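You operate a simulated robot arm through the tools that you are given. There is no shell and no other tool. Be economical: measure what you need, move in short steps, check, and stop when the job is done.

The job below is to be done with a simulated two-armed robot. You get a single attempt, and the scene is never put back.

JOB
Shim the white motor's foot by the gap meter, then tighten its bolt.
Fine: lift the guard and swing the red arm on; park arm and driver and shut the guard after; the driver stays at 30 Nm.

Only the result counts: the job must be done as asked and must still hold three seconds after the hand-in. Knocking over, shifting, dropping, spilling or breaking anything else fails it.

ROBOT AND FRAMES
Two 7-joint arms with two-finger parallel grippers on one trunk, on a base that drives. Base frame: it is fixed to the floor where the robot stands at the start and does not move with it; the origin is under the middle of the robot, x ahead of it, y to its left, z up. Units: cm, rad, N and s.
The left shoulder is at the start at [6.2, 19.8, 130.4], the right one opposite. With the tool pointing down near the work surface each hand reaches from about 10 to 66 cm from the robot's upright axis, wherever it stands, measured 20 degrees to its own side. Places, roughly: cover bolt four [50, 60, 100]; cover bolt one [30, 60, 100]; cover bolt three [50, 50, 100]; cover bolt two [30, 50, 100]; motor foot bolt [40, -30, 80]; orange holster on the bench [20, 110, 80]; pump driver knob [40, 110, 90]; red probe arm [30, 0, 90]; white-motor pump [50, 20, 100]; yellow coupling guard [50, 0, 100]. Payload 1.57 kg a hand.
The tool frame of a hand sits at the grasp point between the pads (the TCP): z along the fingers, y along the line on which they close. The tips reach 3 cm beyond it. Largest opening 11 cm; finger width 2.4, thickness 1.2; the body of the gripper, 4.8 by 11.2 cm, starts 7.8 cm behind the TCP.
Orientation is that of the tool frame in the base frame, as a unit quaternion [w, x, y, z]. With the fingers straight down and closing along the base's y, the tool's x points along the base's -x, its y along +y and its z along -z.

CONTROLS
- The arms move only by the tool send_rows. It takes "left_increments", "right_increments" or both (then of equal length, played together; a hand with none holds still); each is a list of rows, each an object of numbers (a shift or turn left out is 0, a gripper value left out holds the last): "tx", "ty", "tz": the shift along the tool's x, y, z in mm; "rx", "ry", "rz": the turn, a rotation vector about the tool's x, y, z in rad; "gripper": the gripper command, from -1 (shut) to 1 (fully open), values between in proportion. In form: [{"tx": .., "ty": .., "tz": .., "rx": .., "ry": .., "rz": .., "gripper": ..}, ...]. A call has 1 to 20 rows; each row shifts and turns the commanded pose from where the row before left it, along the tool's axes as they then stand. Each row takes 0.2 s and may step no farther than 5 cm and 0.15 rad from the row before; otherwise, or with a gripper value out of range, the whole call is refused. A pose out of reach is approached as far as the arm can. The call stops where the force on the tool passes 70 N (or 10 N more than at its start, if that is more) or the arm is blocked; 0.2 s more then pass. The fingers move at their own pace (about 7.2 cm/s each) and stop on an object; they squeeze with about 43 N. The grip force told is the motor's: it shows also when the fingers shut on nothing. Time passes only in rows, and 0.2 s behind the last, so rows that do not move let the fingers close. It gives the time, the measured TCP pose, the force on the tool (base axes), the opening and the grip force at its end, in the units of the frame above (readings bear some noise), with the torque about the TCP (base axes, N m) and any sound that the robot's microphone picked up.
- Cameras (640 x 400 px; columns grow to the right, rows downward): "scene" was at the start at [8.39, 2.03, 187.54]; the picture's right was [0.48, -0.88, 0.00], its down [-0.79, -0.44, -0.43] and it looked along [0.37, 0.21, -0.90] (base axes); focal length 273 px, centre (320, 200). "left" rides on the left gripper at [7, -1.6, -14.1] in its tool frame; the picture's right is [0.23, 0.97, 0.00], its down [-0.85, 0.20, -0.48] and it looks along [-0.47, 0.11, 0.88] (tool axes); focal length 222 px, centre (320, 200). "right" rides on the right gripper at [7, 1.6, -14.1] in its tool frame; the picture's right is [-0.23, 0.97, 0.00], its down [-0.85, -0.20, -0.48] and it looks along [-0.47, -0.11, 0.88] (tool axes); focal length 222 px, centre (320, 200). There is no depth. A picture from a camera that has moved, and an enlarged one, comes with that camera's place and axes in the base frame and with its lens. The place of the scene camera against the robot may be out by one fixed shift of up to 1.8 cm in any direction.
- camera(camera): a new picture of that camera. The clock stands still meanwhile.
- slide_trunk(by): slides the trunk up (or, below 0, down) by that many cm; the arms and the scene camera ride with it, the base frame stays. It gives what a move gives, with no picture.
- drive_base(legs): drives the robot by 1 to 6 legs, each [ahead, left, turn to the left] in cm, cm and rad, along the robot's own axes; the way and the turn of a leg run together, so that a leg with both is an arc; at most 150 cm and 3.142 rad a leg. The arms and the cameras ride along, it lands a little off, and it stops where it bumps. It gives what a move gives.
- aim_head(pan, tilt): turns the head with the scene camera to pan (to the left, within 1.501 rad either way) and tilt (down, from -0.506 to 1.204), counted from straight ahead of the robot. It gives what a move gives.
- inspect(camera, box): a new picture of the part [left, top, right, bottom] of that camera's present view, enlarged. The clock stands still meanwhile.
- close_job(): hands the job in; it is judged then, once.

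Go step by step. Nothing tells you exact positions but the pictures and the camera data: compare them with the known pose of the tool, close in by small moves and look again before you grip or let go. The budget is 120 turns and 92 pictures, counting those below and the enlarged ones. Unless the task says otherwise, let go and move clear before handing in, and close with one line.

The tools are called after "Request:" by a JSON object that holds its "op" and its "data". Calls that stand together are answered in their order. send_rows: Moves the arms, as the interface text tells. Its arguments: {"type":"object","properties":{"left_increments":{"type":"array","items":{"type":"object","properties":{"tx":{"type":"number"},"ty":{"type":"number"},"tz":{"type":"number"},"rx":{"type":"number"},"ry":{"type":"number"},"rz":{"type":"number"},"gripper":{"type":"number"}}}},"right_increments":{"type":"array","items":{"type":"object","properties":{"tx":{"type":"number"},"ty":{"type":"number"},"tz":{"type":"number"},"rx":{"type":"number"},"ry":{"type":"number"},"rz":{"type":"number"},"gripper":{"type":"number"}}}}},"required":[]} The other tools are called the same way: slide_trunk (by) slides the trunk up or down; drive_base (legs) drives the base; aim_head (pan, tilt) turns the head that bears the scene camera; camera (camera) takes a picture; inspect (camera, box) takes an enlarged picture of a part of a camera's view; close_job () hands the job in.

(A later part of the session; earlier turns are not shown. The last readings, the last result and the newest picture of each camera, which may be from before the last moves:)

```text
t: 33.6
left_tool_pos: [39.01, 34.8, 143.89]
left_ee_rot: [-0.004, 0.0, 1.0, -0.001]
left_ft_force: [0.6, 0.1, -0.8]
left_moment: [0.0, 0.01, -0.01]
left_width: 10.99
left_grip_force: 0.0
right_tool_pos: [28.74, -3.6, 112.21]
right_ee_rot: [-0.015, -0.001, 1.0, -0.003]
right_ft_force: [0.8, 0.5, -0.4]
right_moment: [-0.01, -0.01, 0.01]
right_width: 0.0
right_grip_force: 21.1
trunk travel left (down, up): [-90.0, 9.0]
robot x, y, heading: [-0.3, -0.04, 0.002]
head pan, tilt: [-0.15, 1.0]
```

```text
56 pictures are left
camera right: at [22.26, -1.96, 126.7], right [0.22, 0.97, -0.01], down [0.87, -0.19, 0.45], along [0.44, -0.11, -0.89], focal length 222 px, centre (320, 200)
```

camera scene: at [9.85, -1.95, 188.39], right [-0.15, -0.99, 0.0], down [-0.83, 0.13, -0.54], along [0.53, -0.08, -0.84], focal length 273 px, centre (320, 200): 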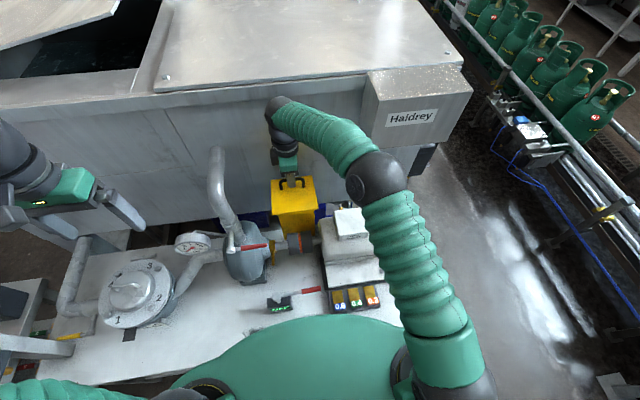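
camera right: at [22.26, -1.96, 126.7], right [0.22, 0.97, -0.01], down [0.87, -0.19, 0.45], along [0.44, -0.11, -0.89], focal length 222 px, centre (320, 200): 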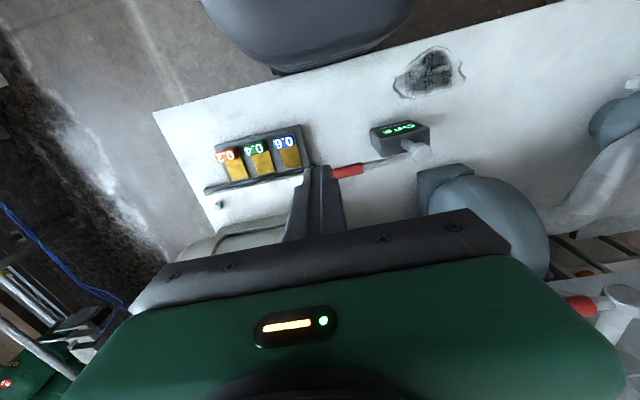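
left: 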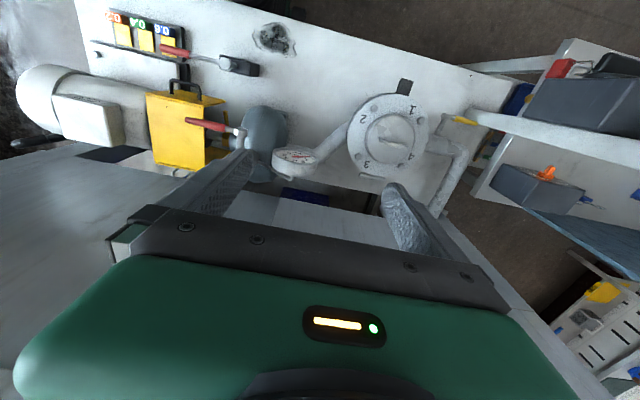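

The arm geometry is confirmed. I'll lower the closed fingers behind the red handle.

Request:
{"op": "send_rows", "data": {"right_increments": [{"tz": 45, "ty": 6}, {"tz": 45}, {"tz": 44, "tx": -6}, {}]}}

Request:
{"op": "camera", "data": {"camera": "right"}}

Request:
{"op": "inspect", "data": {"camera": "scene", "box": [250, 240, 350, 320]}}

```text
t: 34.6
left_tool_pos: [39.07, 34.77, 144.02]
left_ee_rot: [-0.004, 0.0, 1.0, 0.001]
left_ft_force: [-0.3, 0.5, -0.1]
left_moment: [-0.01, 0.0, 0.01]
left_width: 10.99
left_grip_force: 0.1
right_tool_pos: [29.81, -3.82, 99.11]
right_ee_rot: [-0.012, 0.014, 1.0, 0.001]
right_ft_force: [-0.1, -1.1, -0.4]
right_moment: [0.02, 0.01, 0.01]
right_width: 0.0
right_grip_force: 21.3
trunk travel left (down, up): [-90.0, 9.0]
robot x, y, heading: [-0.07, -0.15, 0.002]
head pan, tilt: [-0.15, 1.0]
```

```text
55 pictures are left
camera right: at [23.33, -2.07, 113.48], right [0.26, 0.97, 0.0], down [0.86, -0.23, 0.46], along [0.44, -0.12, -0.89], focal length 222 px, centre (320, 200)
```

right: 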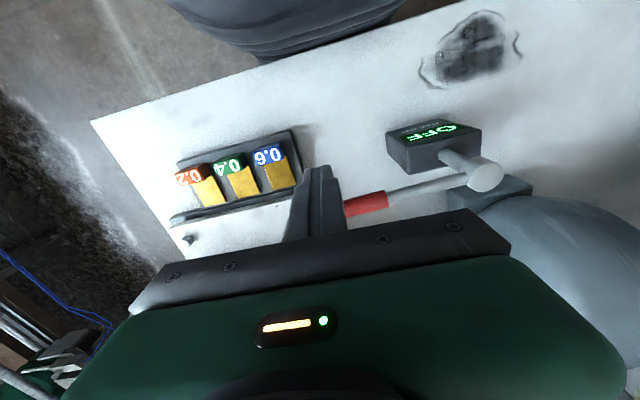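

```text
5.00 times, centred on (300, 280) of scene
camera zoom: at [9.82, -2.0, 188.43], right [-0.15, -0.99, 0.0], down [-0.83, 0.13, -0.54], along [0.53, -0.08, -0.84], focal length 1366 px, centre (420, -200)
```

zoom: 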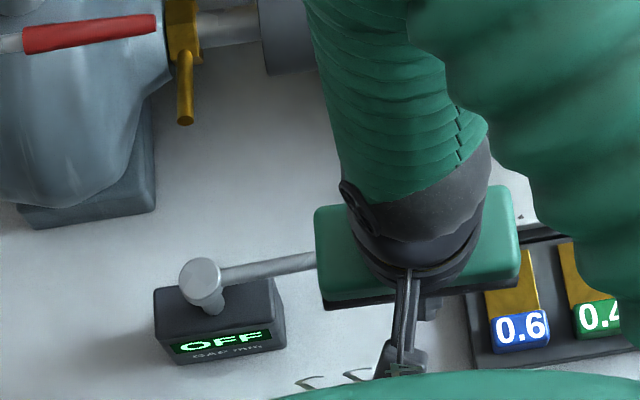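

Fingers are behind the handle; meter says OFF "GAP mm". I'll begin pushing the arm round its pivot.

Request:
{"op": "send_rows", "data": {"right_increments": [{"tx": -15, "ty": 2}, {"tx": -15, "ty": 2}, {"tx": -14, "ty": 2}, {"tx": -14, "ty": 4}, {"tx": -14, "ty": 6}, {}]}}

Request:
{"op": "camera", "data": {"camera": "right"}}

```text
t: 36.0
left_tool_pos: [39.14, 35.17, 143.83]
left_ee_rot: [-0.003, 0.001, 1.0, 0.0]
left_ft_force: [-0.2, 0.9, -0.3]
left_moment: [-0.02, 0.01, -0.01]
left_width: 11.02
left_grip_force: 0.1
right_tool_pos: [36.34, -1.41, 98.59]
right_ee_rot: [-0.016, -0.001, 1.0, -0.003]
right_ft_force: [-0.1, 0.3, 0.7]
right_moment: [-0.04, 0.0, 0.03]
right_width: 0.0
right_grip_force: 21.0
trunk travel left (down, up): [-90.0, 9.0]
robot x, y, heading: [-0.11, 0.39, 0.001]
head pan, tilt: [-0.15, 1.0]
```

```text
53 pictures are left
camera right: at [29.79, 0.29, 113.06], right [0.22, 0.97, -0.01], down [0.87, -0.19, 0.45], along [0.44, -0.11, -0.89], focal length 222 px, centre (320, 200)
```

right: 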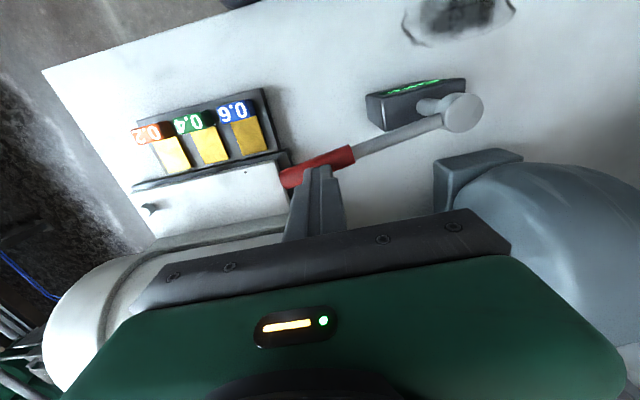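

The fingertips seem to have slid over the arm (it sits lower, z≈94.5) after moving it slightly. I'll lift, go back behind it and reach lower.

Request:
{"op": "send_rows", "data": {"right_increments": [{"tz": -20}, {"tx": 30, "ty": -5}, {"tx": 25, "ty": -5}, {"tz": 27}, {"tz": 27}, {}]}}

Request:
{"op": "camera", "data": {"camera": "right"}}

```text
t: 37.4
left_tool_pos: [39.14, 34.71, 144.07]
left_ee_rot: [-0.004, 0.0, 1.0, 0.0]
left_ft_force: [0.1, -0.6, -0.6]
left_moment: [-0.01, 0.0, 0.02]
left_width: 11.0
left_grip_force: 0.0
right_tool_pos: [31.44, -2.89, 95.78]
right_ee_rot: [-0.011, 0.008, 1.0, 0.001]
right_ft_force: [-0.9, -0.5, -0.8]
right_moment: [0.0, -0.02, 0.0]
right_width: 0.03
right_grip_force: 20.9
trunk travel left (down, up): [-90.0, 9.0]
robot x, y, heading: [-0.2, 0.05, -0.0]
head pan, tilt: [-0.15, 1.0]
```

```text
52 pictures are left
camera right: at [24.76, -1.2, 110.21], right [0.24, 0.97, 0.0], down [0.86, -0.21, 0.46], along [0.45, -0.11, -0.89], focal length 222 px, centre (320, 200)
```

right: 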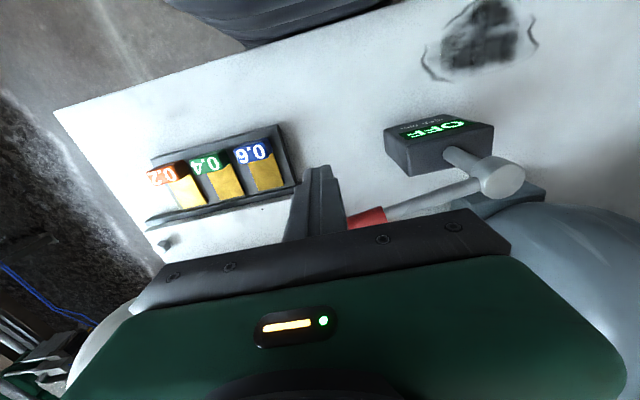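

Now the fingers are lower and behind the arm. Pushing again.

Request:
{"op": "send_rows", "data": {"right_increments": [{"tx": -15, "ty": 2}, {"tx": -15, "ty": 3}, {"tx": -14, "ty": 3}, {"tx": -12, "ty": 5}, {"tx": -12, "ty": 6}, {}]}}

Request:
{"op": "camera", "data": {"camera": "right"}}

```text
t: 38.8
left_tool_pos: [39.14, 34.93, 144.06]
left_ee_rot: [-0.004, 0.0, 1.0, -0.001]
left_ft_force: [-0.7, 0.0, -0.1]
left_moment: [-0.04, 0.0, -0.03]
left_width: 11.01
left_grip_force: 0.1
right_tool_pos: [37.71, -0.82, 95.5]
right_ee_rot: [-0.013, 0.001, 1.0, -0.001]
right_ft_force: [-0.8, 0.7, 0.2]
right_moment: [0.01, 0.03, -0.01]
right_width: 0.0
right_grip_force: 21.5
trunk travel left (down, up): [-90.0, 9.0]
robot x, y, heading: [-0.24, 0.19, 0.0]
head pan, tilt: [-0.15, 1.0]
```

```text
51 pictures are left
camera right: at [31.19, 0.82, 109.88], right [0.23, 0.97, -0.01], down [0.87, -0.2, 0.46], along [0.44, -0.11, -0.89], focal length 222 px, centre (320, 200)
```

right: 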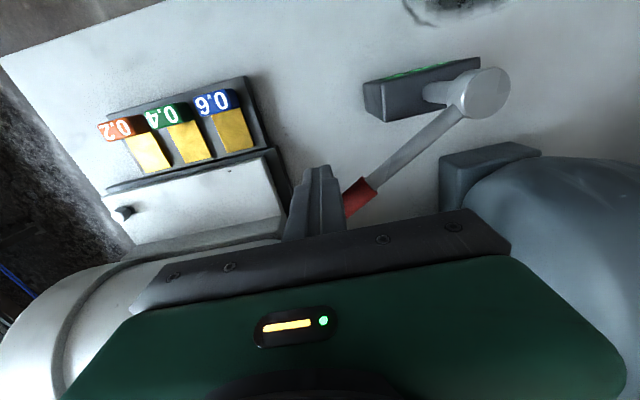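

The arm is swinging. Continuing toward the coupling.

Request:
{"op": "send_rows", "data": {"right_increments": [{"tx": -12, "ty": 6}, {"tx": -11, "ty": 8}, {"tx": -10, "ty": 9}, {"tx": -8, "ty": 10}, {}]}}

Request:
{"op": "camera", "data": {"camera": "right"}}

Request:
{"op": "inspect", "data": {"camera": "scene", "box": [220, 200, 360, 312]}}

```text
t: 40.0
left_tool_pos: [38.44, 34.53, 144.57]
left_ee_rot: [-0.001, 0.0, 1.0, 0.0]
left_ft_force: [0.6, -0.6, -0.5]
left_moment: [0.0, -0.06, 0.02]
left_width: 10.99
left_grip_force: 0.0
right_tool_pos: [42.52, 1.2, 96.47]
right_ee_rot: [-0.007, 0.02, 1.0, 0.004]
right_ft_force: [-22.7, -7.3, 12.2]
right_moment: [0.01, 0.31, 0.16]
right_width: 0.0
right_grip_force: 21.7
trunk travel left (down, up): [-90.0, 9.0]
robot x, y, heading: [-0.65, 0.2, 0.001]
head pan, tilt: [-0.15, 1.0]
```

```text
50 pictures are left
camera right: at [35.92, 2.99, 110.84], right [0.27, 0.96, 0.0], down [0.85, -0.24, 0.47], along [0.45, -0.12, -0.89], focal length 222 px, centre (320, 200)
```

right: 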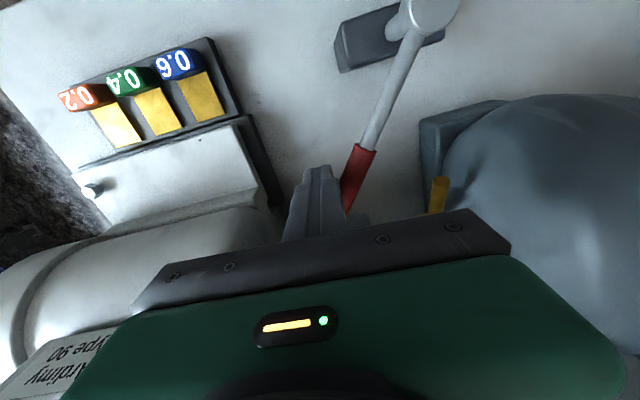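

```text
3.57 times, centred on (290, 256) of scene
camera zoom: at [8.71, -2.34, 188.81], right [-0.15, -0.99, 0.0], down [-0.83, 0.13, -0.54], along [0.54, -0.08, -0.84], focal length 976 px, centre (427, 0)
```

zoom: 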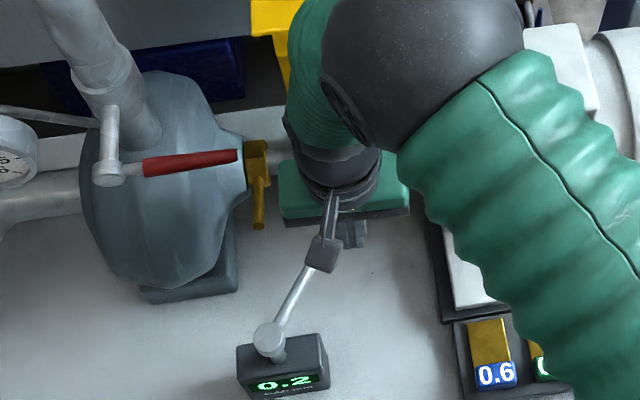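

The meter now shows 0.2 with the arm on the coupling (23 N at the stop). I'll back off and check the reading holds.

Request:
{"op": "send_rows", "data": {"right_increments": [{"tx": 15, "ty": -15}, {"tx": 20, "ty": -20}, {"tz": -40}, {"tz": -40, "tx": 10}, {"tz": -40, "ty": -30}, {"tz": -40, "ty": -30}, {"tz": -20, "ty": -40}, {"ty": -40}, {}]}}

Request:
{"op": "inspect", "data": {"camera": "scene", "box": [220, 200, 360, 312]}}

Request:
{"op": "camera", "data": {"camera": "right"}}

```text
t: 42.0
left_tool_pos: [39.11, 34.71, 144.13]
left_ee_rot: [-0.004, 0.0, 1.0, 0.001]
left_ft_force: [0.4, -0.9, -0.1]
left_moment: [0.0, -0.01, 0.0]
left_width: 11.0
left_grip_force: 0.1
right_tool_pos: [37.65, -14.94, 113.35]
right_ee_rot: [-0.015, -0.002, 1.0, -0.002]
right_ft_force: [0.8, -0.3, -0.8]
right_moment: [0.02, 0.04, -0.02]
right_width: 0.01
right_grip_force: 21.5
trunk travel left (down, up): [-90.0, 9.0]
robot x, y, heading: [-0.34, -0.21, 0.0]
head pan, tilt: [-0.15, 1.0]
```

```text
3.57 times, centred on (290, 256) of scene
camera zoom: at [9.85, -2.12, 188.37], right [-0.15, -0.99, 0.0], down [-0.83, 0.13, -0.54], along [0.53, -0.08, -0.84], focal length 976 px, centre (427, 0)
```

zoom: 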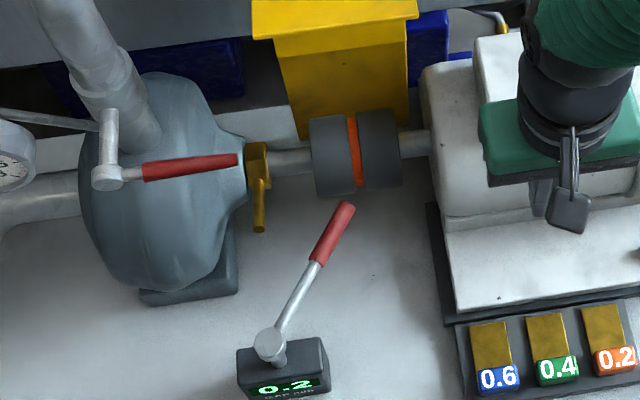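

```text
47 pictures are left
camera right: at [31.16, -13.37, 127.73], right [0.22, 0.97, -0.01], down [0.87, -0.19, 0.45], along [0.44, -0.11, -0.89], focal length 222 px, centre (320, 200)
```

right: 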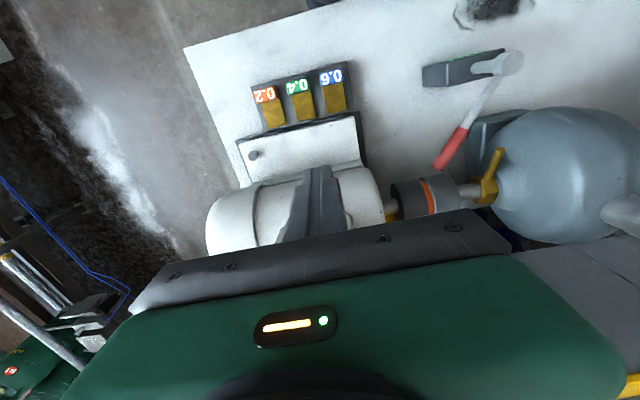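

The reading 0.2 holds, so the orange 0.2 shim it is. I'll look closely at the shim rack and motor foot.

Request:
{"op": "inspect", "data": {"camera": "right", "box": [220, 50, 380, 180]}}

Request:
{"op": "inspect", "data": {"camera": "scene", "box": [320, 240, 410, 320]}}

```text
3.08 times, centred on (300, 115) of right
camera zoom: at [31.16, -13.37, 127.73], right [0.22, 0.97, -0.01], down [0.87, -0.19, 0.45], along [0.44, -0.11, -0.89], focal length 684 px, centre (382, 462)
```

zoom: 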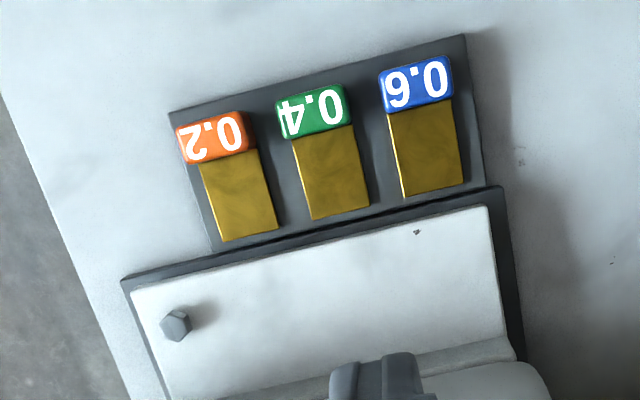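

```text
5.00 times, centred on (365, 280) of scene
camera zoom: at [9.85, -2.12, 188.37], right [-0.15, -0.99, 0.0], down [-0.83, 0.13, -0.54], along [0.53, -0.08, -0.84], focal length 1366 px, centre (95, -200)
```

zoom: 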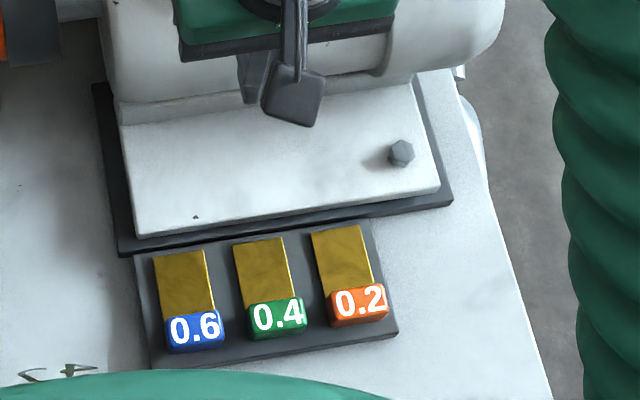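

The 0.2 shim lies flat with its tab at about (30, −24, 81); the foot's front edge is at x≈37.5 with the bolt at (40, −30). I'll take a low view of the foot's front edge to find the gap.

Request:
{"op": "send_rows", "data": {"right_increments": [{"tx": 25, "ty": -40, "tz": 0, "gripper": 0.2}, {"tx": 25, "ty": -40}, {"ty": -20, "tz": 20, "ry": -0.13}, {"tz": 30, "ry": -0.13}, {"tz": 30, "ry": -0.13}, {"tz": 30, "ry": -0.13}, {"tz": 30}, {}]}}

Request:
{"op": "camera", "data": {"camera": "right"}}

```text
t: 43.8
left_tool_pos: [39.05, 34.7, 143.95]
left_ee_rot: [-0.004, 0.0, 1.0, 0.001]
left_ft_force: [-0.2, -0.1, 0.1]
left_moment: [0.01, 0.0, 0.0]
left_width: 11.0
left_grip_force: 0.0
right_tool_pos: [37.33, -25.46, 99.48]
right_ee_rot: [0.243, -0.002, 0.97, -0.001]
right_ft_force: [0.7, -0.2, -0.7]
right_moment: [0.0, 0.0, 0.0]
right_width: 6.59
right_grip_force: 0.0
right hand out of reach, approached as far as the arm can: row 4, 5
trunk travel left (down, up): [-90.0, 9.0]
robot x, y, heading: [0.12, -0.14, -0.001]
head pan, tilt: [-0.15, 1.0]
```

```text
44 pictures are left
camera right: at [24.57, -23.78, 108.83], right [0.2, 0.97, 0.1], down [0.53, -0.2, 0.83], along [0.82, -0.11, -0.55], focal length 222 px, centre (320, 200)
```

right: 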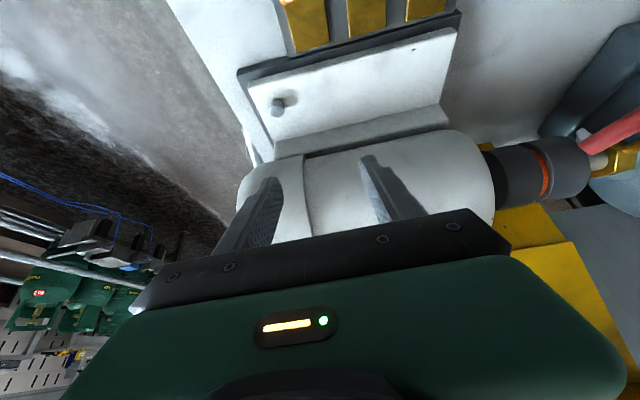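

The view is too steep to see under the foot. I'll raise the hand and lower the trunk, so the hand camera can look in nearly level.

Request:
{"op": "send_rows", "data": {"right_increments": [{"tx": -20, "tz": -40}, {"tx": -20, "tz": -40}, {"tx": -20, "tz": -40}, {"tx": -20, "tz": -40}, {}]}}

Request:
{"op": "slide_trunk", "data": {"by": -22}}

Request:
{"op": "inspect", "data": {"camera": "scene", "box": [280, 220, 440, 348]}}

```text
t: 45.0
left_tool_pos: [39.1, 34.73, 144.05]
left_ee_rot: [-0.003, 0.0, 1.0, 0.0]
left_ft_force: [0.4, 0.5, -0.2]
left_moment: [-0.02, 0.0, -0.01]
left_width: 11.0
left_grip_force: 0.0
right_tool_pos: [40.84, -26.22, 116.35]
right_ee_rot: [0.242, -0.002, 0.97, -0.002]
right_ft_force: [-0.2, -0.3, -0.7]
right_moment: [0.0, 0.0, -0.02]
right_width: 6.58
right_grip_force: 0.1
right hand out of reach, approached as far as the arm can: row 2, 3, 4
trunk travel left (down, up): [-90.0, 9.0]
robot x, y, heading: [0.21, -0.1, 0.0]
head pan, tilt: [-0.15, 1.0]
```

```text
t: 47.3
left_tool_pos: [39.01, 34.74, 121.99]
left_ee_rot: [-0.003, 0.0, 1.0, 0.0]
left_ft_force: [-0.3, -0.2, 0.0]
left_moment: [0.0, 0.0, -0.01]
left_width: 11.01
left_grip_force: 0.0
right_tool_pos: [40.7, -26.3, 94.27]
right_ee_rot: [0.242, -0.003, 0.97, -0.001]
right_ft_force: [-0.1, 0.1, -0.3]
right_moment: [0.01, -0.01, -0.02]
right_width: 6.57
right_grip_force: 0.1
trunk travel left (down, up): [-68.0, 31.0]
robot x, y, heading: [-0.14, -0.2, -0.006]
head pan, tilt: [-0.15, 1.0]
```

```text
3.12 times, centred on (360, 284) of scene
camera zoom: at [9.7, -2.05, 166.38], right [-0.15, -0.99, 0.0], down [-0.83, 0.13, -0.54], along [0.53, -0.08, -0.84], focal length 854 px, centre (195, -62)
```

zoom: 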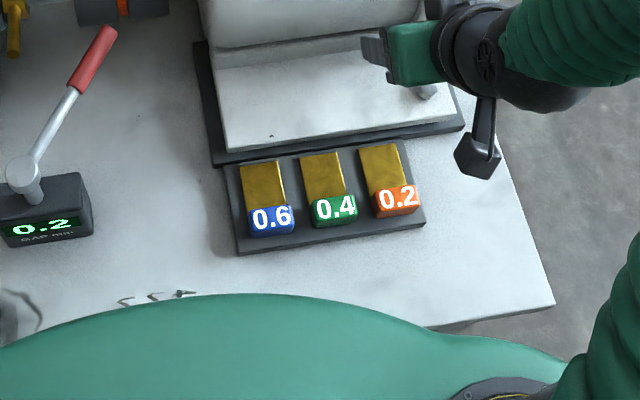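

Now I'll pull the hand back and pitch it to look level at the foot edge.

Request:
{"op": "send_rows", "data": {"right_increments": [{"tx": 25, "tz": -2}, {"tx": 25, "tz": -2}, {"tx": 23, "tz": -2}, {"ry": -0.14}, {"ry": -0.14}, {"ry": -0.14}, {"ry": -0.13}, {}]}}

Request:
{"op": "camera", "data": {"camera": "right"}}

```text
t: 49.1
left_tool_pos: [39.11, 34.5, 121.83]
left_ee_rot: [-0.004, -0.001, 1.0, 0.002]
left_ft_force: [-1.3, 0.1, 0.3]
left_moment: [0.0, -0.02, -0.04]
left_width: 10.98
left_grip_force: 0.1
right_tool_pos: [41.96, -29.59, 88.34]
right_ee_rot: [0.488, -0.002, 0.873, 0.003]
right_ft_force: [-14.7, 6.4, -38.1]
right_moment: [0.09, 1.31, 0.17]
right_width: 6.55
right_grip_force: 0.1
right hand out of reach, approached as far as the arm can: row 1, 2, 3, 4, 5, 6
trunk travel left (down, up): [-68.0, 31.0]
robot x, y, heading: [-0.26, 0.01, 0.001]
head pan, tilt: [-0.15, 1.0]
```

```text
42 pictures are left
camera right: at [26.2, -28.12, 89.82], right [0.11, 0.97, 0.2], down [0.04, -0.2, 0.98], along [0.99, -0.1, -0.06], focal length 222 px, centre (320, 200)
```

right: 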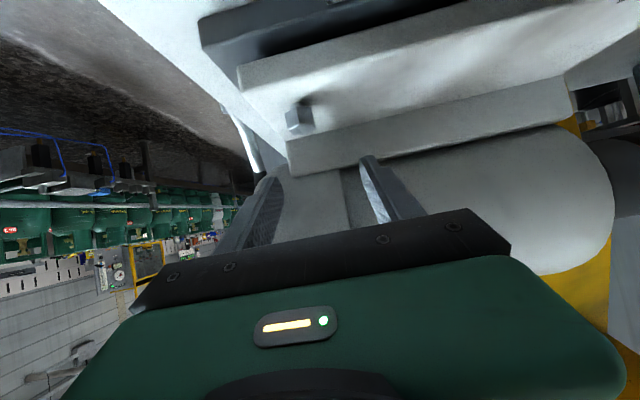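

The gap between the white foot and dark base is visible here; the hand touches something (38 N), so I'll take one zoom and then back off.

Request:
{"op": "inspect", "data": {"camera": "right", "box": [190, 0, 390, 125]}}

Request:
{"op": "send_rows", "data": {"right_increments": [{"tz": -20, "tx": -10}, {"tz": -20, "tx": -20, "ry": 0.14}, {"tz": -20, "tx": -20, "ry": 0.14}, {"ry": 0.14}, {"tx": 0, "ry": 0.14}, {}]}}

```text
3.20 times, centred on (290, 62) of right
camera zoom: at [26.2, -28.12, 89.82], right [0.11, 0.97, 0.2], down [0.04, -0.2, 0.98], along [0.99, -0.1, -0.06], focal length 711 px, centre (416, 640)
```

zoom: 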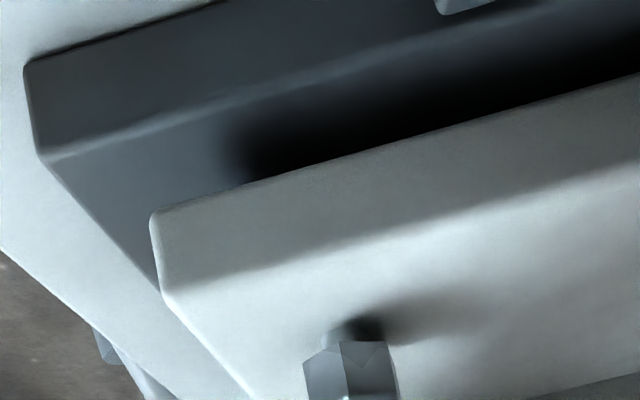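

```text
t: 49.6
left_tool_pos: [38.35, 34.9, 122.43]
left_ee_rot: [0.001, 0.0, 1.0, 0.0]
left_ft_force: [-0.3, 0.5, 0.5]
left_moment: [-0.01, -0.05, 0.02]
left_width: 10.99
left_grip_force: 0.1
right_tool_pos: [40.87, -29.66, 89.45]
right_ee_rot: [0.474, -0.005, 0.88, 0.009]
right_ft_force: [0.0, 0.0, -0.5]
right_moment: [-0.01, -0.02, 0.02]
right_width: 6.6
right_grip_force: 0.1
right hand out of reach, approached as far as the arm can: row 1, 2
trunk travel left (down, up): [-68.0, 31.0]
robot x, y, heading: [-0.05, 0.08, 0.001]
head pan, tilt: [-0.15, 1.0]
stopped in row 2 (right hand): the force on the tool passed its limit at 82 N (the readings are from after the stop); the commanded pose is now the measured one
```

The fingertips were caught under the motor's curve. I'll back straight out toward the robot while un-pitching.

Request:
{"op": "send_rows", "data": {"right_increments": [{"tx": 8, "tz": -12}, {"tx": 8, "tz": -12}, {"tx": 8, "tz": -8, "ry": 0.12}, {"tx": 10, "tz": -8, "ry": 0.14}, {"tx": 12, "tz": -8, "ry": 0.14}, {"tx": 10, "tz": -10, "ry": 0.14}, {"tz": -20, "ry": 0.14}, {"tz": -20, "ry": 0.14}, {"ry": 0.13}, {}]}}

Request:
{"op": "camera", "data": {"camera": "right"}}

```text
t: 51.8
left_tool_pos: [38.81, 34.66, 122.16]
left_ee_rot: [-0.002, 0.0, 1.0, 0.001]
left_ft_force: [-0.3, 0.1, -0.1]
left_moment: [-0.02, 0.02, 0.0]
left_width: 10.98
left_grip_force: 0.0
right_tool_pos: [33.82, -31.61, 90.16]
right_ee_rot: [0.017, -0.008, 1.0, 0.007]
right_ft_force: [0.6, 0.4, 0.3]
right_moment: [0.0, -0.01, 0.01]
right_width: 6.61
right_grip_force: 0.1
right hand out of reach, approached as far as the arm can: row 1, 2, 3, 4
trunk travel left (down, up): [-68.0, 31.0]
robot x, y, heading: [-0.52, 0.08, 0.001]
head pan, tilt: [-0.15, 1.0]
```

```text
40 pictures are left
camera right: at [26.41, -30.47, 104.16], right [0.21, 0.98, 0.02], down [0.84, -0.19, 0.5], along [0.5, -0.09, -0.86], focal length 222 px, centre (320, 200)
```

right: 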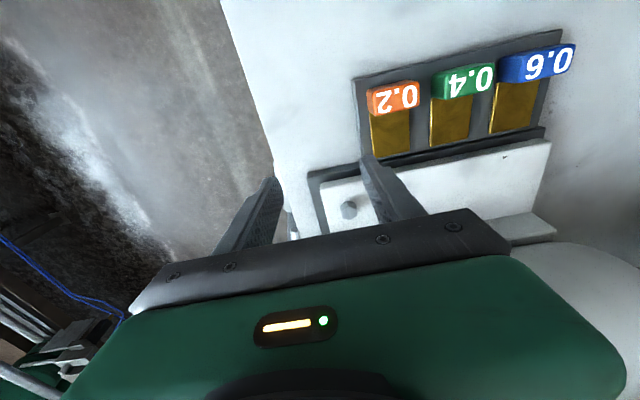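

The tab of the 0.2 shim is at (30.1, −24.1, ~82.5). I'll line the open fingers up above it.

Request:
{"op": "send_rows", "data": {"right_increments": [{"ty": 38, "tx": 19, "tz": -10, "ry": 0.034, "gripper": 0.0}, {"ty": 38, "tx": 19}, {}]}}

Request:
{"op": "camera", "data": {"camera": "right"}}

```text
t: 52.6
left_tool_pos: [38.82, 34.83, 122.03]
left_ee_rot: [-0.002, 0.0, 1.0, -0.001]
left_ft_force: [-1.0, 0.7, -0.3]
left_moment: [0.0, -0.02, -0.01]
left_width: 11.01
left_grip_force: 0.1
right_tool_pos: [29.83, -24.09, 91.21]
right_ee_rot: [-0.001, -0.007, 1.0, 0.006]
right_ft_force: [-0.7, 0.0, 0.4]
right_moment: [0.0, 0.01, -0.01]
right_width: 5.48
right_grip_force: 0.0
trunk travel left (down, up): [-68.0, 31.0]
robot x, y, heading: [-0.06, -0.0, -0.001]
head pan, tilt: [-0.15, 1.0]
```

```text
39 pictures are left
camera right: at [22.84, -22.75, 105.48], right [0.21, 0.98, 0.01], down [0.86, -0.19, 0.47], along [0.47, -0.09, -0.88], focal length 222 px, centre (320, 200)
```

right: 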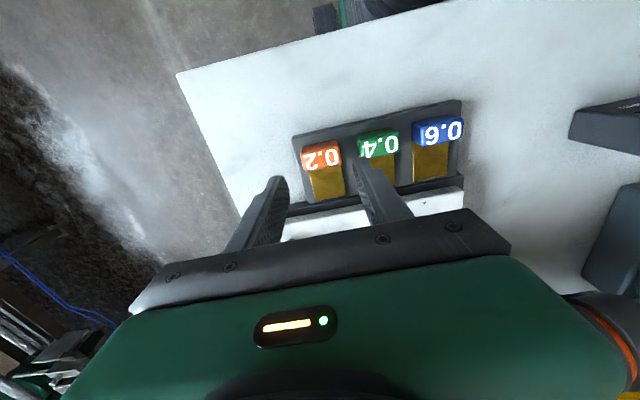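

Aligned to within 3 mm. I'll correct and lower to the tab.

Request:
{"op": "send_rows", "data": {"right_increments": [{"ty": 2, "tx": -2, "tz": 30}, {"tz": 25}, {"tz": 8}, {}]}}

Request:
{"op": "camera", "data": {"camera": "right"}}

```text
t: 53.6
left_tool_pos: [38.82, 34.73, 122.1]
left_ee_rot: [-0.003, -0.001, 1.0, 0.0]
left_ft_force: [-0.6, 0.3, 0.3]
left_moment: [0.01, -0.02, 0.0]
left_width: 10.99
left_grip_force: 0.1
right_tool_pos: [30.0, -23.86, 84.85]
right_ee_rot: [0.0, -0.008, 1.0, 0.006]
right_ft_force: [-0.6, 0.0, 0.4]
right_moment: [0.01, 0.0, -0.01]
right_width: 5.53
right_grip_force: 0.0
trunk travel left (down, up): [-68.0, 31.0]
robot x, y, heading: [-0.13, 0.13, 0.002]
head pan, tilt: [-0.15, 1.0]
```

```text
38 pictures are left
camera right: at [23.05, -22.66, 99.1], right [0.21, 0.98, 0.01], down [0.86, -0.19, 0.47], along [0.47, -0.09, -0.88], focal length 222 px, centre (320, 200)
```

right: 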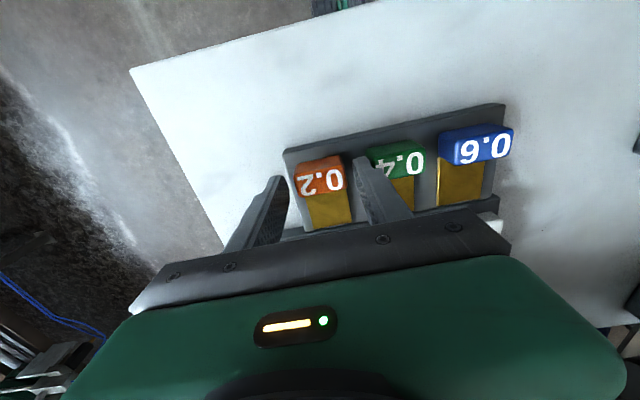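

The tab sits centred between the fingers. I'll lower gently a further centimetre, then grip.

Request:
{"op": "send_rows", "data": {"right_increments": [{"tz": 4}, {"tz": 4}, {"tz": 3}, {}]}}

Request:
{"op": "send_rows", "data": {"right_increments": [{"gripper": -1}, {}, {}, {}]}}

Request:
{"op": "camera", "data": {"camera": "right"}}

```text
t: 54.6
left_tool_pos: [38.84, 34.87, 122.11]
left_ee_rot: [-0.002, 0.0, 1.0, 0.0]
left_ft_force: [-0.7, 1.0, 0.2]
left_moment: [0.02, 0.0, -0.04]
left_width: 10.98
left_grip_force: 0.1
right_tool_pos: [30.01, -23.81, 83.69]
right_ee_rot: [-0.001, -0.008, 1.0, 0.006]
right_ft_force: [0.5, 0.4, -0.3]
right_moment: [-0.01, 0.0, 0.0]
right_width: 5.5
right_grip_force: 0.0
trunk travel left (down, up): [-68.0, 31.0]
robot x, y, heading: [-0.34, 0.03, -0.002]
head pan, tilt: [-0.15, 1.0]
```

```text
t: 55.6
left_tool_pos: [38.81, 34.74, 122.06]
left_ee_rot: [-0.003, -0.001, 1.0, 0.0]
left_ft_force: [-0.2, -0.4, -0.7]
left_moment: [-0.02, 0.06, 0.0]
left_width: 11.02
left_grip_force: 0.0
right_tool_pos: [29.97, -23.81, 83.69]
right_ee_rot: [-0.001, -0.007, 1.0, 0.006]
right_ft_force: [-0.5, -0.9, -1.0]
right_moment: [-1.07, -0.12, -0.73]
right_width: 4.21
right_grip_force: 45.0
trunk travel left (down, up): [-68.0, 31.0]
robot x, y, heading: [-0.32, -0.0, -0.002]
head pan, tilt: [-0.15, 1.0]
```

```text
37 pictures are left
camera right: at [23.05, -22.6, 98.06], right [0.21, 0.98, 0.01], down [0.86, -0.19, 0.48], along [0.47, -0.09, -0.88], focal length 222 px, centre (320, 200)
```

right: 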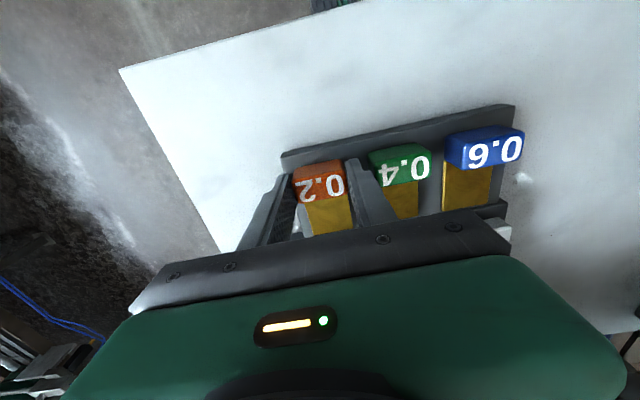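

The shim tab is gripped (4.2 cm). I'll lift it clear and check the hold.

Request:
{"op": "send_rows", "data": {"right_increments": [{"tz": -15}, {"tz": -25}, {"ty": -27}, {}]}}

Request:
{"op": "inspect", "data": {"camera": "scene", "box": [300, 220, 460, 348]}}

Request:
{"op": "camera", "data": {"camera": "right"}}

```text
t: 56.6
left_tool_pos: [39.23, 34.49, 121.99]
left_ee_rot: [-0.005, 0.0, 1.0, 0.001]
left_ft_force: [0.9, 0.5, -1.0]
left_moment: [0.0, 0.02, 0.02]
left_width: 11.03
left_grip_force: 0.1
right_tool_pos: [30.26, -26.75, 87.67]
right_ee_rot: [-0.001, -0.009, 1.0, 0.007]
right_ft_force: [-0.2, 0.4, 0.9]
right_moment: [0.0, 0.05, 0.03]
right_width: 0.01
right_grip_force: 21.5
trunk travel left (down, up): [-68.0, 31.0]
robot x, y, heading: [0.21, 0.12, 0.002]
head pan, tilt: [-0.15, 1.0]
```

```text
3.12 times, centred on (380, 284) of scene
camera zoom: at [10.16, -2.33, 166.35], right [-0.15, -0.99, 0.0], down [-0.83, 0.13, -0.54], along [0.53, -0.08, -0.84], focal length 854 px, centre (132, -62)
```

zoom: 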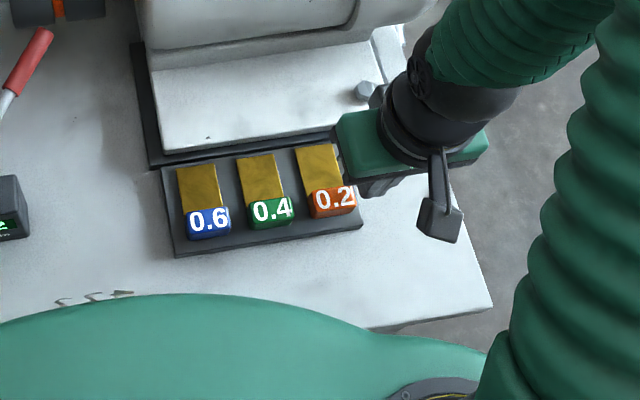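

```text
35 pictures are left
camera right: at [23.37, -25.6, 101.95], right [0.21, 0.98, 0.01], down [0.86, -0.19, 0.47], along [0.46, -0.09, -0.88], focal length 222 px, centre (320, 200)
```

right: 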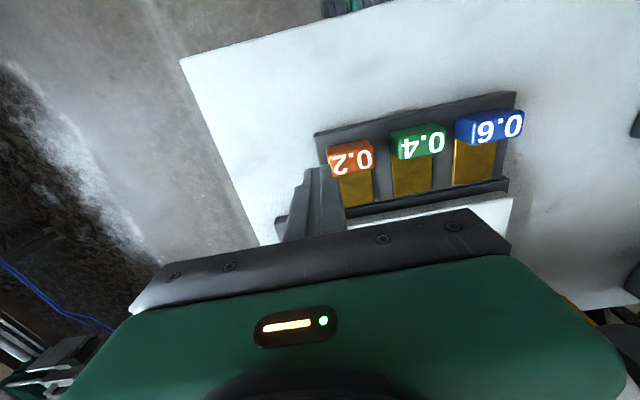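

The grip slipped off; the shim stayed on the rack. I'll go back and reach deeper, down to the rack surface.

Request:
{"op": "send_rows", "data": {"right_increments": [{"gripper": 0.0, "ty": 14}, {"ty": 14}, {"tz": 20}, {"tz": 20}, {"tz": 5}, {"tz": 3}, {}]}}

Request:
{"op": "send_rows", "data": {"right_increments": [{"tz": 3}, {"tz": 3}, {"tz": 3}, {}]}}

Request:
{"op": "inspect", "data": {"camera": "right", "box": [220, 90, 420, 250]}}

```text
t: 58.2
left_tool_pos: [38.82, 34.84, 122.05]
left_ee_rot: [-0.003, 0.0, 1.0, 0.0]
left_ft_force: [-0.6, 0.0, -0.6]
left_moment: [-0.01, -0.02, -0.04]
left_width: 10.99
left_grip_force: 0.1
right_tool_pos: [29.97, -23.86, 82.93]
right_ee_rot: [-0.002, -0.008, 1.0, 0.007]
right_ft_force: [-0.4, -0.2, -0.5]
right_moment: [-0.01, -0.02, -0.02]
right_width: 5.5
right_grip_force: 0.0
trunk travel left (down, up): [-68.0, 31.0]
robot x, y, heading: [-0.02, 0.15, -0.002]
head pan, tilt: [-0.15, 1.0]
```

```text
t: 58.9
left_tool_pos: [38.3, 35.28, 122.16]
left_ee_rot: [-0.001, 0.0, 1.0, -0.002]
left_ft_force: [-0.1, -0.4, 0.5]
left_moment: [0.0, -0.02, 0.0]
left_width: 10.99
left_grip_force: 0.0
right_tool_pos: [30.05, -23.6, 82.84]
right_ee_rot: [0.004, -0.008, 1.0, 0.002]
right_ft_force: [-3.8, -1.5, 60.3]
right_moment: [-1.75, 0.79, 0.19]
right_width: 5.48
right_grip_force: 0.2
trunk travel left (down, up): [-68.0, 31.0]
robot x, y, heading: [-0.29, 0.01, 0.004]
head pan, tilt: [-0.15, 1.0]
stopped in row 3 (right hand): the force on the tool passed its limit at 78 N (the readings are from after the stop); the commanded pose is now the measured one
```

```text
2.50 times, centred on (320, 170) of right
camera zoom: at [22.94, -22.34, 97.01], right [0.21, 0.98, 0.01], down [0.85, -0.19, 0.49], along [0.48, -0.1, -0.87], focal length 555 px, centre (320, 275)
```

zoom: 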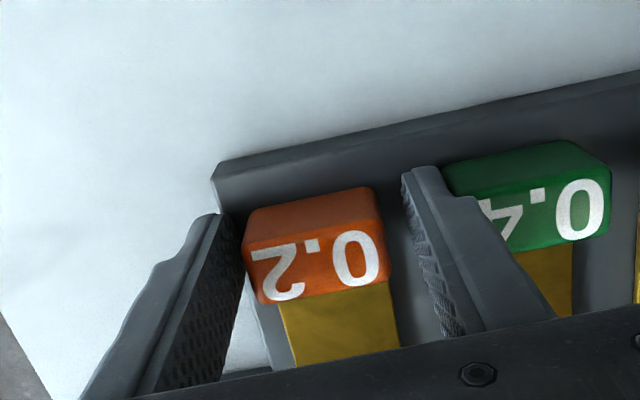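

Contact with the rack at TCP z≈82.8. I'll raise 2 mm and grip there.

Request:
{"op": "send_rows", "data": {"right_increments": [{"tz": -3}, {"gripper": -1}, {}, {}, {}]}}

Request:
{"op": "send_rows", "data": {"right_increments": [{"tz": -4}, {"tz": -4}, {"tz": -4}, {}]}}

Request:
{"op": "inspect", "data": {"camera": "right", "box": [220, 90, 420, 250]}}

```text
t: 60.1
left_tool_pos: [38.58, 34.8, 122.17]
left_ee_rot: [-0.002, 0.0, 1.0, 0.0]
left_ft_force: [-0.2, -0.8, 0.1]
left_moment: [-0.03, 0.0, 0.05]
left_width: 11.01
left_grip_force: 0.1
right_tool_pos: [30.11, -23.87, 82.75]
right_ee_rot: [0.004, -0.007, 1.0, 0.004]
right_ft_force: [-6.7, -5.4, 25.3]
right_moment: [-1.8, -0.03, -1.45]
right_width: 4.19
right_grip_force: 45.0
trunk travel left (down, up): [-68.0, 31.0]
robot x, y, heading: [-0.37, -0.0, 0.003]
head pan, tilt: [-0.15, 1.0]
```

```text
t: 61.1
left_tool_pos: [39.07, 34.76, 121.98]
left_ee_rot: [-0.004, 0.0, 1.0, 0.0]
left_ft_force: [0.4, 0.4, 0.4]
left_moment: [0.02, -0.01, 0.0]
left_width: 10.98
left_grip_force: 0.0
right_tool_pos: [30.45, -23.89, 83.86]
right_ee_rot: [0.002, -0.009, 1.0, 0.005]
right_ft_force: [-0.8, 10.2, -39.5]
right_moment: [-0.62, -0.47, -0.85]
right_width: 4.2
right_grip_force: 44.7
trunk travel left (down, up): [-68.0, 31.0]
robot x, y, heading: [-0.19, 0.22, -0.001]
head pan, tilt: [-0.15, 1.0]
```

```text
2.50 times, centred on (320, 170) of right
camera zoom: at [23.41, -22.59, 98.11], right [0.21, 0.98, 0.01], down [0.86, -0.19, 0.48], along [0.47, -0.09, -0.88], focal length 555 px, centre (320, 275)
```

zoom: 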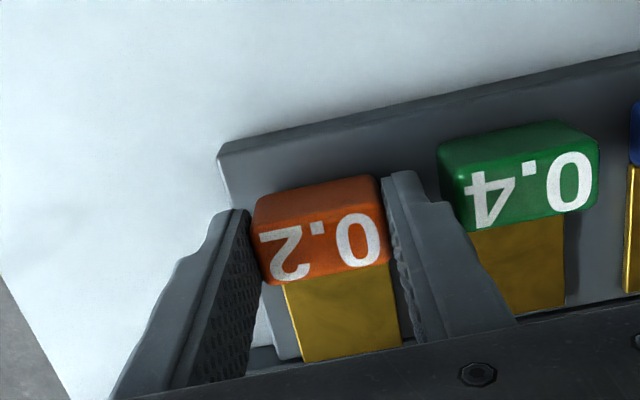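

The shim resists lifting (−40 N), so it must slide: the rack feeds it straight forward under the foot. I'll relax down and try pushing it forward.

Request:
{"op": "send_rows", "data": {"right_increments": [{"tz": 5}, {"tz": 5}, {}]}}

Request:
{"op": "send_rows", "data": {"right_increments": [{"tx": -5}, {"tx": -5}, {"tx": -5}, {}]}}

Request:
{"op": "inspect", "data": {"camera": "right", "box": [220, 90, 420, 250]}}

```text
t: 61.9
left_tool_pos: [38.71, 34.99, 122.04]
left_ee_rot: [-0.002, 0.001, 1.0, -0.001]
left_ft_force: [-0.4, 0.0, 0.6]
left_moment: [0.0, -0.02, 0.05]
left_width: 10.96
left_grip_force: 0.1
right_tool_pos: [30.13, -23.82, 83.06]
right_ee_rot: [0.006, -0.007, 1.0, 0.003]
right_ft_force: [0.7, -3.0, 43.0]
right_moment: [-1.3, 0.09, -0.91]
right_width: 4.24
right_grip_force: 45.0
trunk travel left (down, up): [-68.0, 31.0]
robot x, y, heading: [-0.27, -0.13, -0.003]
head pan, tilt: [-0.15, 1.0]
```

```text
t: 62.9
left_tool_pos: [38.62, 34.8, 122.13]
left_ee_rot: [0.0, 0.0, 1.0, -0.001]
left_ft_force: [0.3, -0.6, -0.7]
left_moment: [0.0, -0.01, -0.01]
left_width: 10.97
left_grip_force: 0.1
right_tool_pos: [31.5, -23.77, 83.14]
right_ee_rot: [0.004, -0.007, 1.0, 0.003]
right_ft_force: [-1.1, -7.9, 42.6]
right_moment: [-1.16, -0.01, -0.99]
right_width: 4.17
right_grip_force: 45.0
trunk travel left (down, up): [-68.0, 31.0]
robot x, y, heading: [-0.14, 0.25, -0.002]
head pan, tilt: [-0.15, 1.0]
```

```text
2.50 times, centred on (320, 170) of right
camera zoom: at [24.55, -22.52, 97.28], right [0.21, 0.98, 0.01], down [0.85, -0.19, 0.48], along [0.48, -0.1, -0.87], focal length 555 px, centre (320, 275)
```

zoom: 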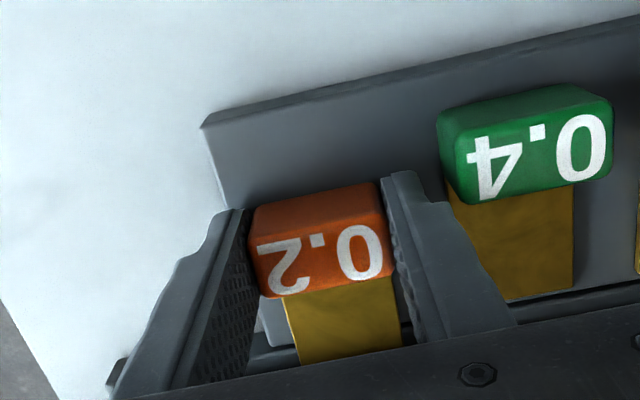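

It slides forward smoothly. I'll ease the downward load and push on.

Request:
{"op": "send_rows", "data": {"right_increments": [{"tz": -4, "tx": -5}, {"tx": -7}, {"tx": -7}, {"tx": -7}, {}]}}

Request:
{"op": "send_rows", "data": {"right_increments": [{"tx": -6}, {"tx": -6}, {"tx": -6}, {}]}}

Request:
{"op": "inspect", "data": {"camera": "scene", "box": [300, 220, 460, 348]}}

```text
t: 64.1
left_tool_pos: [38.95, 34.69, 122.1]
left_ee_rot: [-0.004, -0.001, 1.0, 0.001]
left_ft_force: [-0.5, -0.5, -0.4]
left_moment: [0.0, -0.02, 0.03]
left_width: 10.99
left_grip_force: 0.1
right_tool_pos: [34.45, -23.85, 83.23]
right_ee_rot: [0.001, -0.008, 1.0, 0.006]
right_ft_force: [-5.8, 8.5, -42.0]
right_moment: [-1.2, 0.16, -0.96]
right_width: 4.25
right_grip_force: 45.3
trunk travel left (down, up): [-68.0, 31.0]
robot x, y, heading: [-0.17, 0.13, 0.001]
head pan, tilt: [-0.15, 1.0]
```

```text
t: 65.1
left_tool_pos: [38.21, 34.84, 122.35]
left_ee_rot: [0.0, 0.0, 1.0, 0.0]
left_ft_force: [1.0, -0.6, 0.1]
left_moment: [0.01, 0.03, -0.01]
left_width: 10.98
left_grip_force: 0.0
right_tool_pos: [35.0, -23.76, 83.52]
right_ee_rot: [-0.004, -0.007, 1.0, 0.004]
right_ft_force: [-42.2, -2.3, 0.7]
right_moment: [-1.12, 0.94, -0.85]
right_width: 4.18
right_grip_force: 44.5
trunk travel left (down, up): [-68.0, 31.0]
robot x, y, heading: [0.01, -0.25, -0.0]
head pan, tilt: [-0.15, 1.0]
```

```text
3.12 times, centred on (380, 284) of scene
camera zoom: at [8.68, -2.03, 166.47], right [-0.15, -0.99, 0.0], down [-0.83, 0.13, -0.54], along [0.54, -0.08, -0.84], focal length 854 px, centre (132, -62)
```

zoom: 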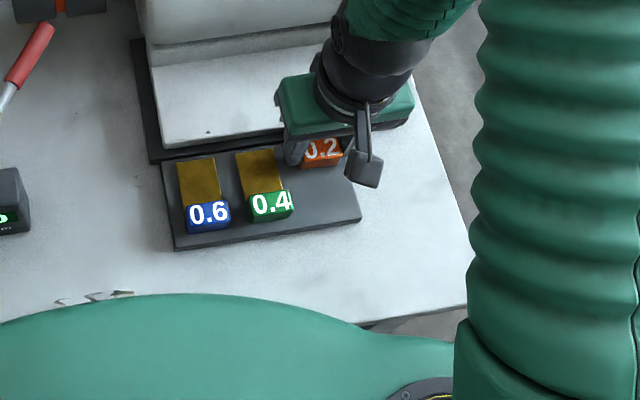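

It stopped after 5 cm of travel with 42 N. I'll relax, release, rise and inspect how far in the shim is.

Request:
{"op": "send_rows", "data": {"right_increments": [{"tx": 9}, {"gripper": 0.0}, {}, {"tz": -30}, {"tz": -40}, {"tx": 30, "tz": -20}, {}]}}

Request:
{"op": "inspect", "data": {"camera": "right", "box": [220, 50, 480, 212]}}

Request:
{"op": "inspect", "data": {"camera": "scene", "box": [220, 220, 420, 348]}}

```text
t: 66.7
left_tool_pos: [38.92, 34.76, 122.02]
left_ee_rot: [-0.003, 0.001, 1.0, 0.0]
left_ft_force: [-0.6, 0.5, 0.2]
left_moment: [-0.01, 0.05, 0.02]
left_width: 11.02
left_grip_force: 0.1
right_tool_pos: [32.32, -24.07, 92.35]
right_ee_rot: [0.002, -0.008, 1.0, 0.004]
right_ft_force: [0.0, 0.1, -0.4]
right_moment: [-0.01, -0.01, 0.02]
right_width: 5.52
right_grip_force: 0.0
trunk travel left (down, up): [-68.0, 31.0]
robot x, y, heading: [-0.4, -0.02, -0.004]
head pan, tilt: [-0.15, 1.0]
```

```text
2.46 times, centred on (350, 131) of right
camera zoom: at [25.3, -22.67, 106.6], right [0.21, 0.98, 0.01], down [0.86, -0.19, 0.48], along [0.47, -0.09, -0.88], focal length 547 px, centre (246, 370)
```

zoom: 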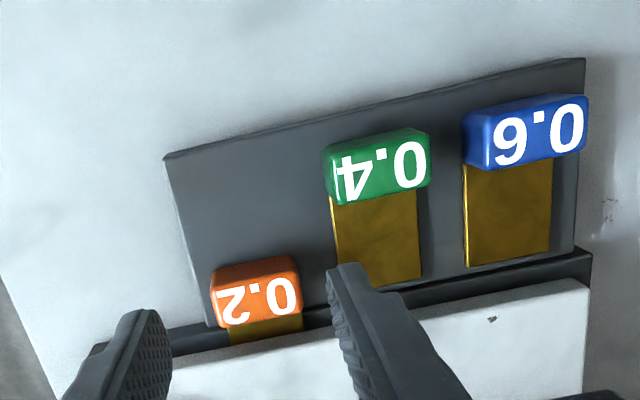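

```text
3.12 times, centred on (320, 284) of scene
camera zoom: at [9.81, -2.01, 166.36], right [-0.15, -0.99, 0.0], down [-0.83, 0.13, -0.54], along [0.53, -0.08, -0.84], focal length 854 px, centre (320, -62)
```

zoom: 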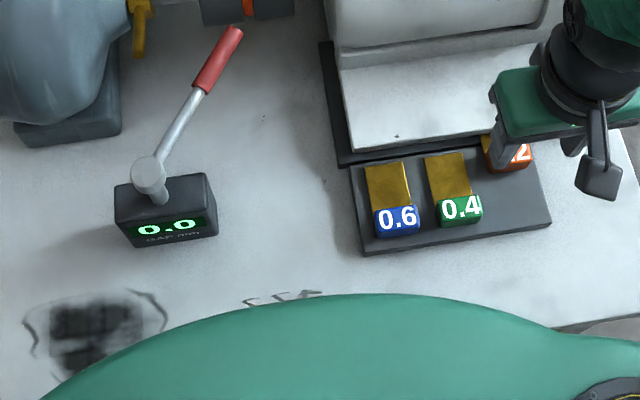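

The meter now reads 0.0 – the 0.2 shim is right. Next I fetch the driver: raise the hand and trunk, back off and drive left to the bench.

Request:
{"op": "send_rows", "data": {"right_increments": [{"tz": -45}, {"tz": -45}, {"tz": -45}, {"tz": -45}, {}]}}

Request:
{"op": "slide_trunk", "data": {"by": 22}}

Request:
{"op": "drive_base", "data": {"legs": [[-28, 0, 0], [0, 112, 0]]}}

Request:
{"op": "aim_head", "data": {"pan": 0.0, "tilt": 0.9}}

Request:
{"op": "camera", "data": {"camera": "scene"}}

```text
t: 67.9
left_tool_pos: [38.8, 34.72, 122.08]
left_ee_rot: [-0.003, 0.001, 1.0, 0.0]
left_ft_force: [0.3, -0.4, -0.8]
left_moment: [0.02, 0.02, 0.0]
left_width: 11.03
left_grip_force: 0.0
right_tool_pos: [32.24, -24.12, 110.46]
right_ee_rot: [0.003, -0.007, 1.0, 0.004]
right_ft_force: [-0.8, 0.4, 0.4]
right_moment: [0.0, 0.01, -0.01]
right_width: 5.53
right_grip_force: 0.1
trunk travel left (down, up): [-68.0, 31.0]
robot x, y, heading: [-0.13, -0.01, -0.001]
head pan, tilt: [-0.15, 1.0]
```

```text
t: 70.2
left_tool_pos: [38.83, 34.92, 144.05]
left_ee_rot: [-0.003, 0.001, 1.0, -0.001]
left_ft_force: [0.6, 0.4, 0.6]
left_moment: [0.0, -0.03, -0.06]
left_width: 10.98
left_grip_force: 0.0
right_tool_pos: [32.17, -24.15, 132.48]
right_ee_rot: [0.003, -0.009, 1.0, 0.004]
right_ft_force: [-0.3, -0.3, 0.9]
right_moment: [0.02, 0.02, -0.02]
right_width: 5.52
right_grip_force: 0.0
trunk travel left (down, up): [-90.0, 9.0]
robot x, y, heading: [0.08, 0.17, -0.001]
head pan, tilt: [-0.15, 1.0]
```

```text
t: 77.5
left_tool_pos: [10.94, 146.0, 144.11]
left_ee_rot: [-0.002, -0.001, 1.0, 0.001]
left_ft_force: [0.6, 0.1, 0.5]
left_moment: [-0.02, 0.05, -0.01]
left_width: 10.99
left_grip_force: 0.2
right_tool_pos: [4.25, 87.13, 132.38]
right_ee_rot: [0.003, -0.007, 1.0, 0.005]
right_ft_force: [-0.2, -0.1, 0.3]
right_moment: [-0.04, -0.01, 0.01]
right_width: 5.49
right_grip_force: 0.1
trunk travel left (down, up): [-90.0, 9.0]
robot x, y, heading: [-27.9, 111.71, -0.0]
head pan, tilt: [-0.15, 1.0]
```

```text
t: 78.2
left_tool_pos: [10.83, 146.5, 143.96]
left_ee_rot: [-0.003, 0.0, 1.0, 0.0]
left_ft_force: [-0.5, -1.2, -0.3]
left_moment: [-0.02, 0.0, 0.01]
left_width: 11.03
left_grip_force: 0.0
right_tool_pos: [4.15, 87.49, 132.35]
right_ee_rot: [0.003, -0.007, 1.0, 0.005]
right_ft_force: [0.5, -0.1, -0.1]
right_moment: [-0.02, -0.01, 0.02]
right_width: 5.49
right_grip_force: 0.0
trunk travel left (down, up): [-90.0, 9.0]
robot x, y, heading: [-28.21, 111.95, -0.003]
head pan, tilt: [0.0, 0.901]
```

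```text
28 pictures are left
camera scene: at [-17.6, 110.7, 189.09], right [0.0, -1.0, 0.0], down [-0.78, 0.0, -0.62], along [0.62, 0.0, -0.78], focal length 273 px, centre (320, 200)
```

scene: 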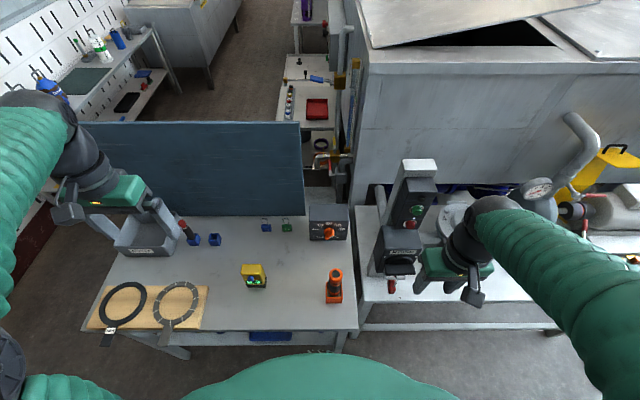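

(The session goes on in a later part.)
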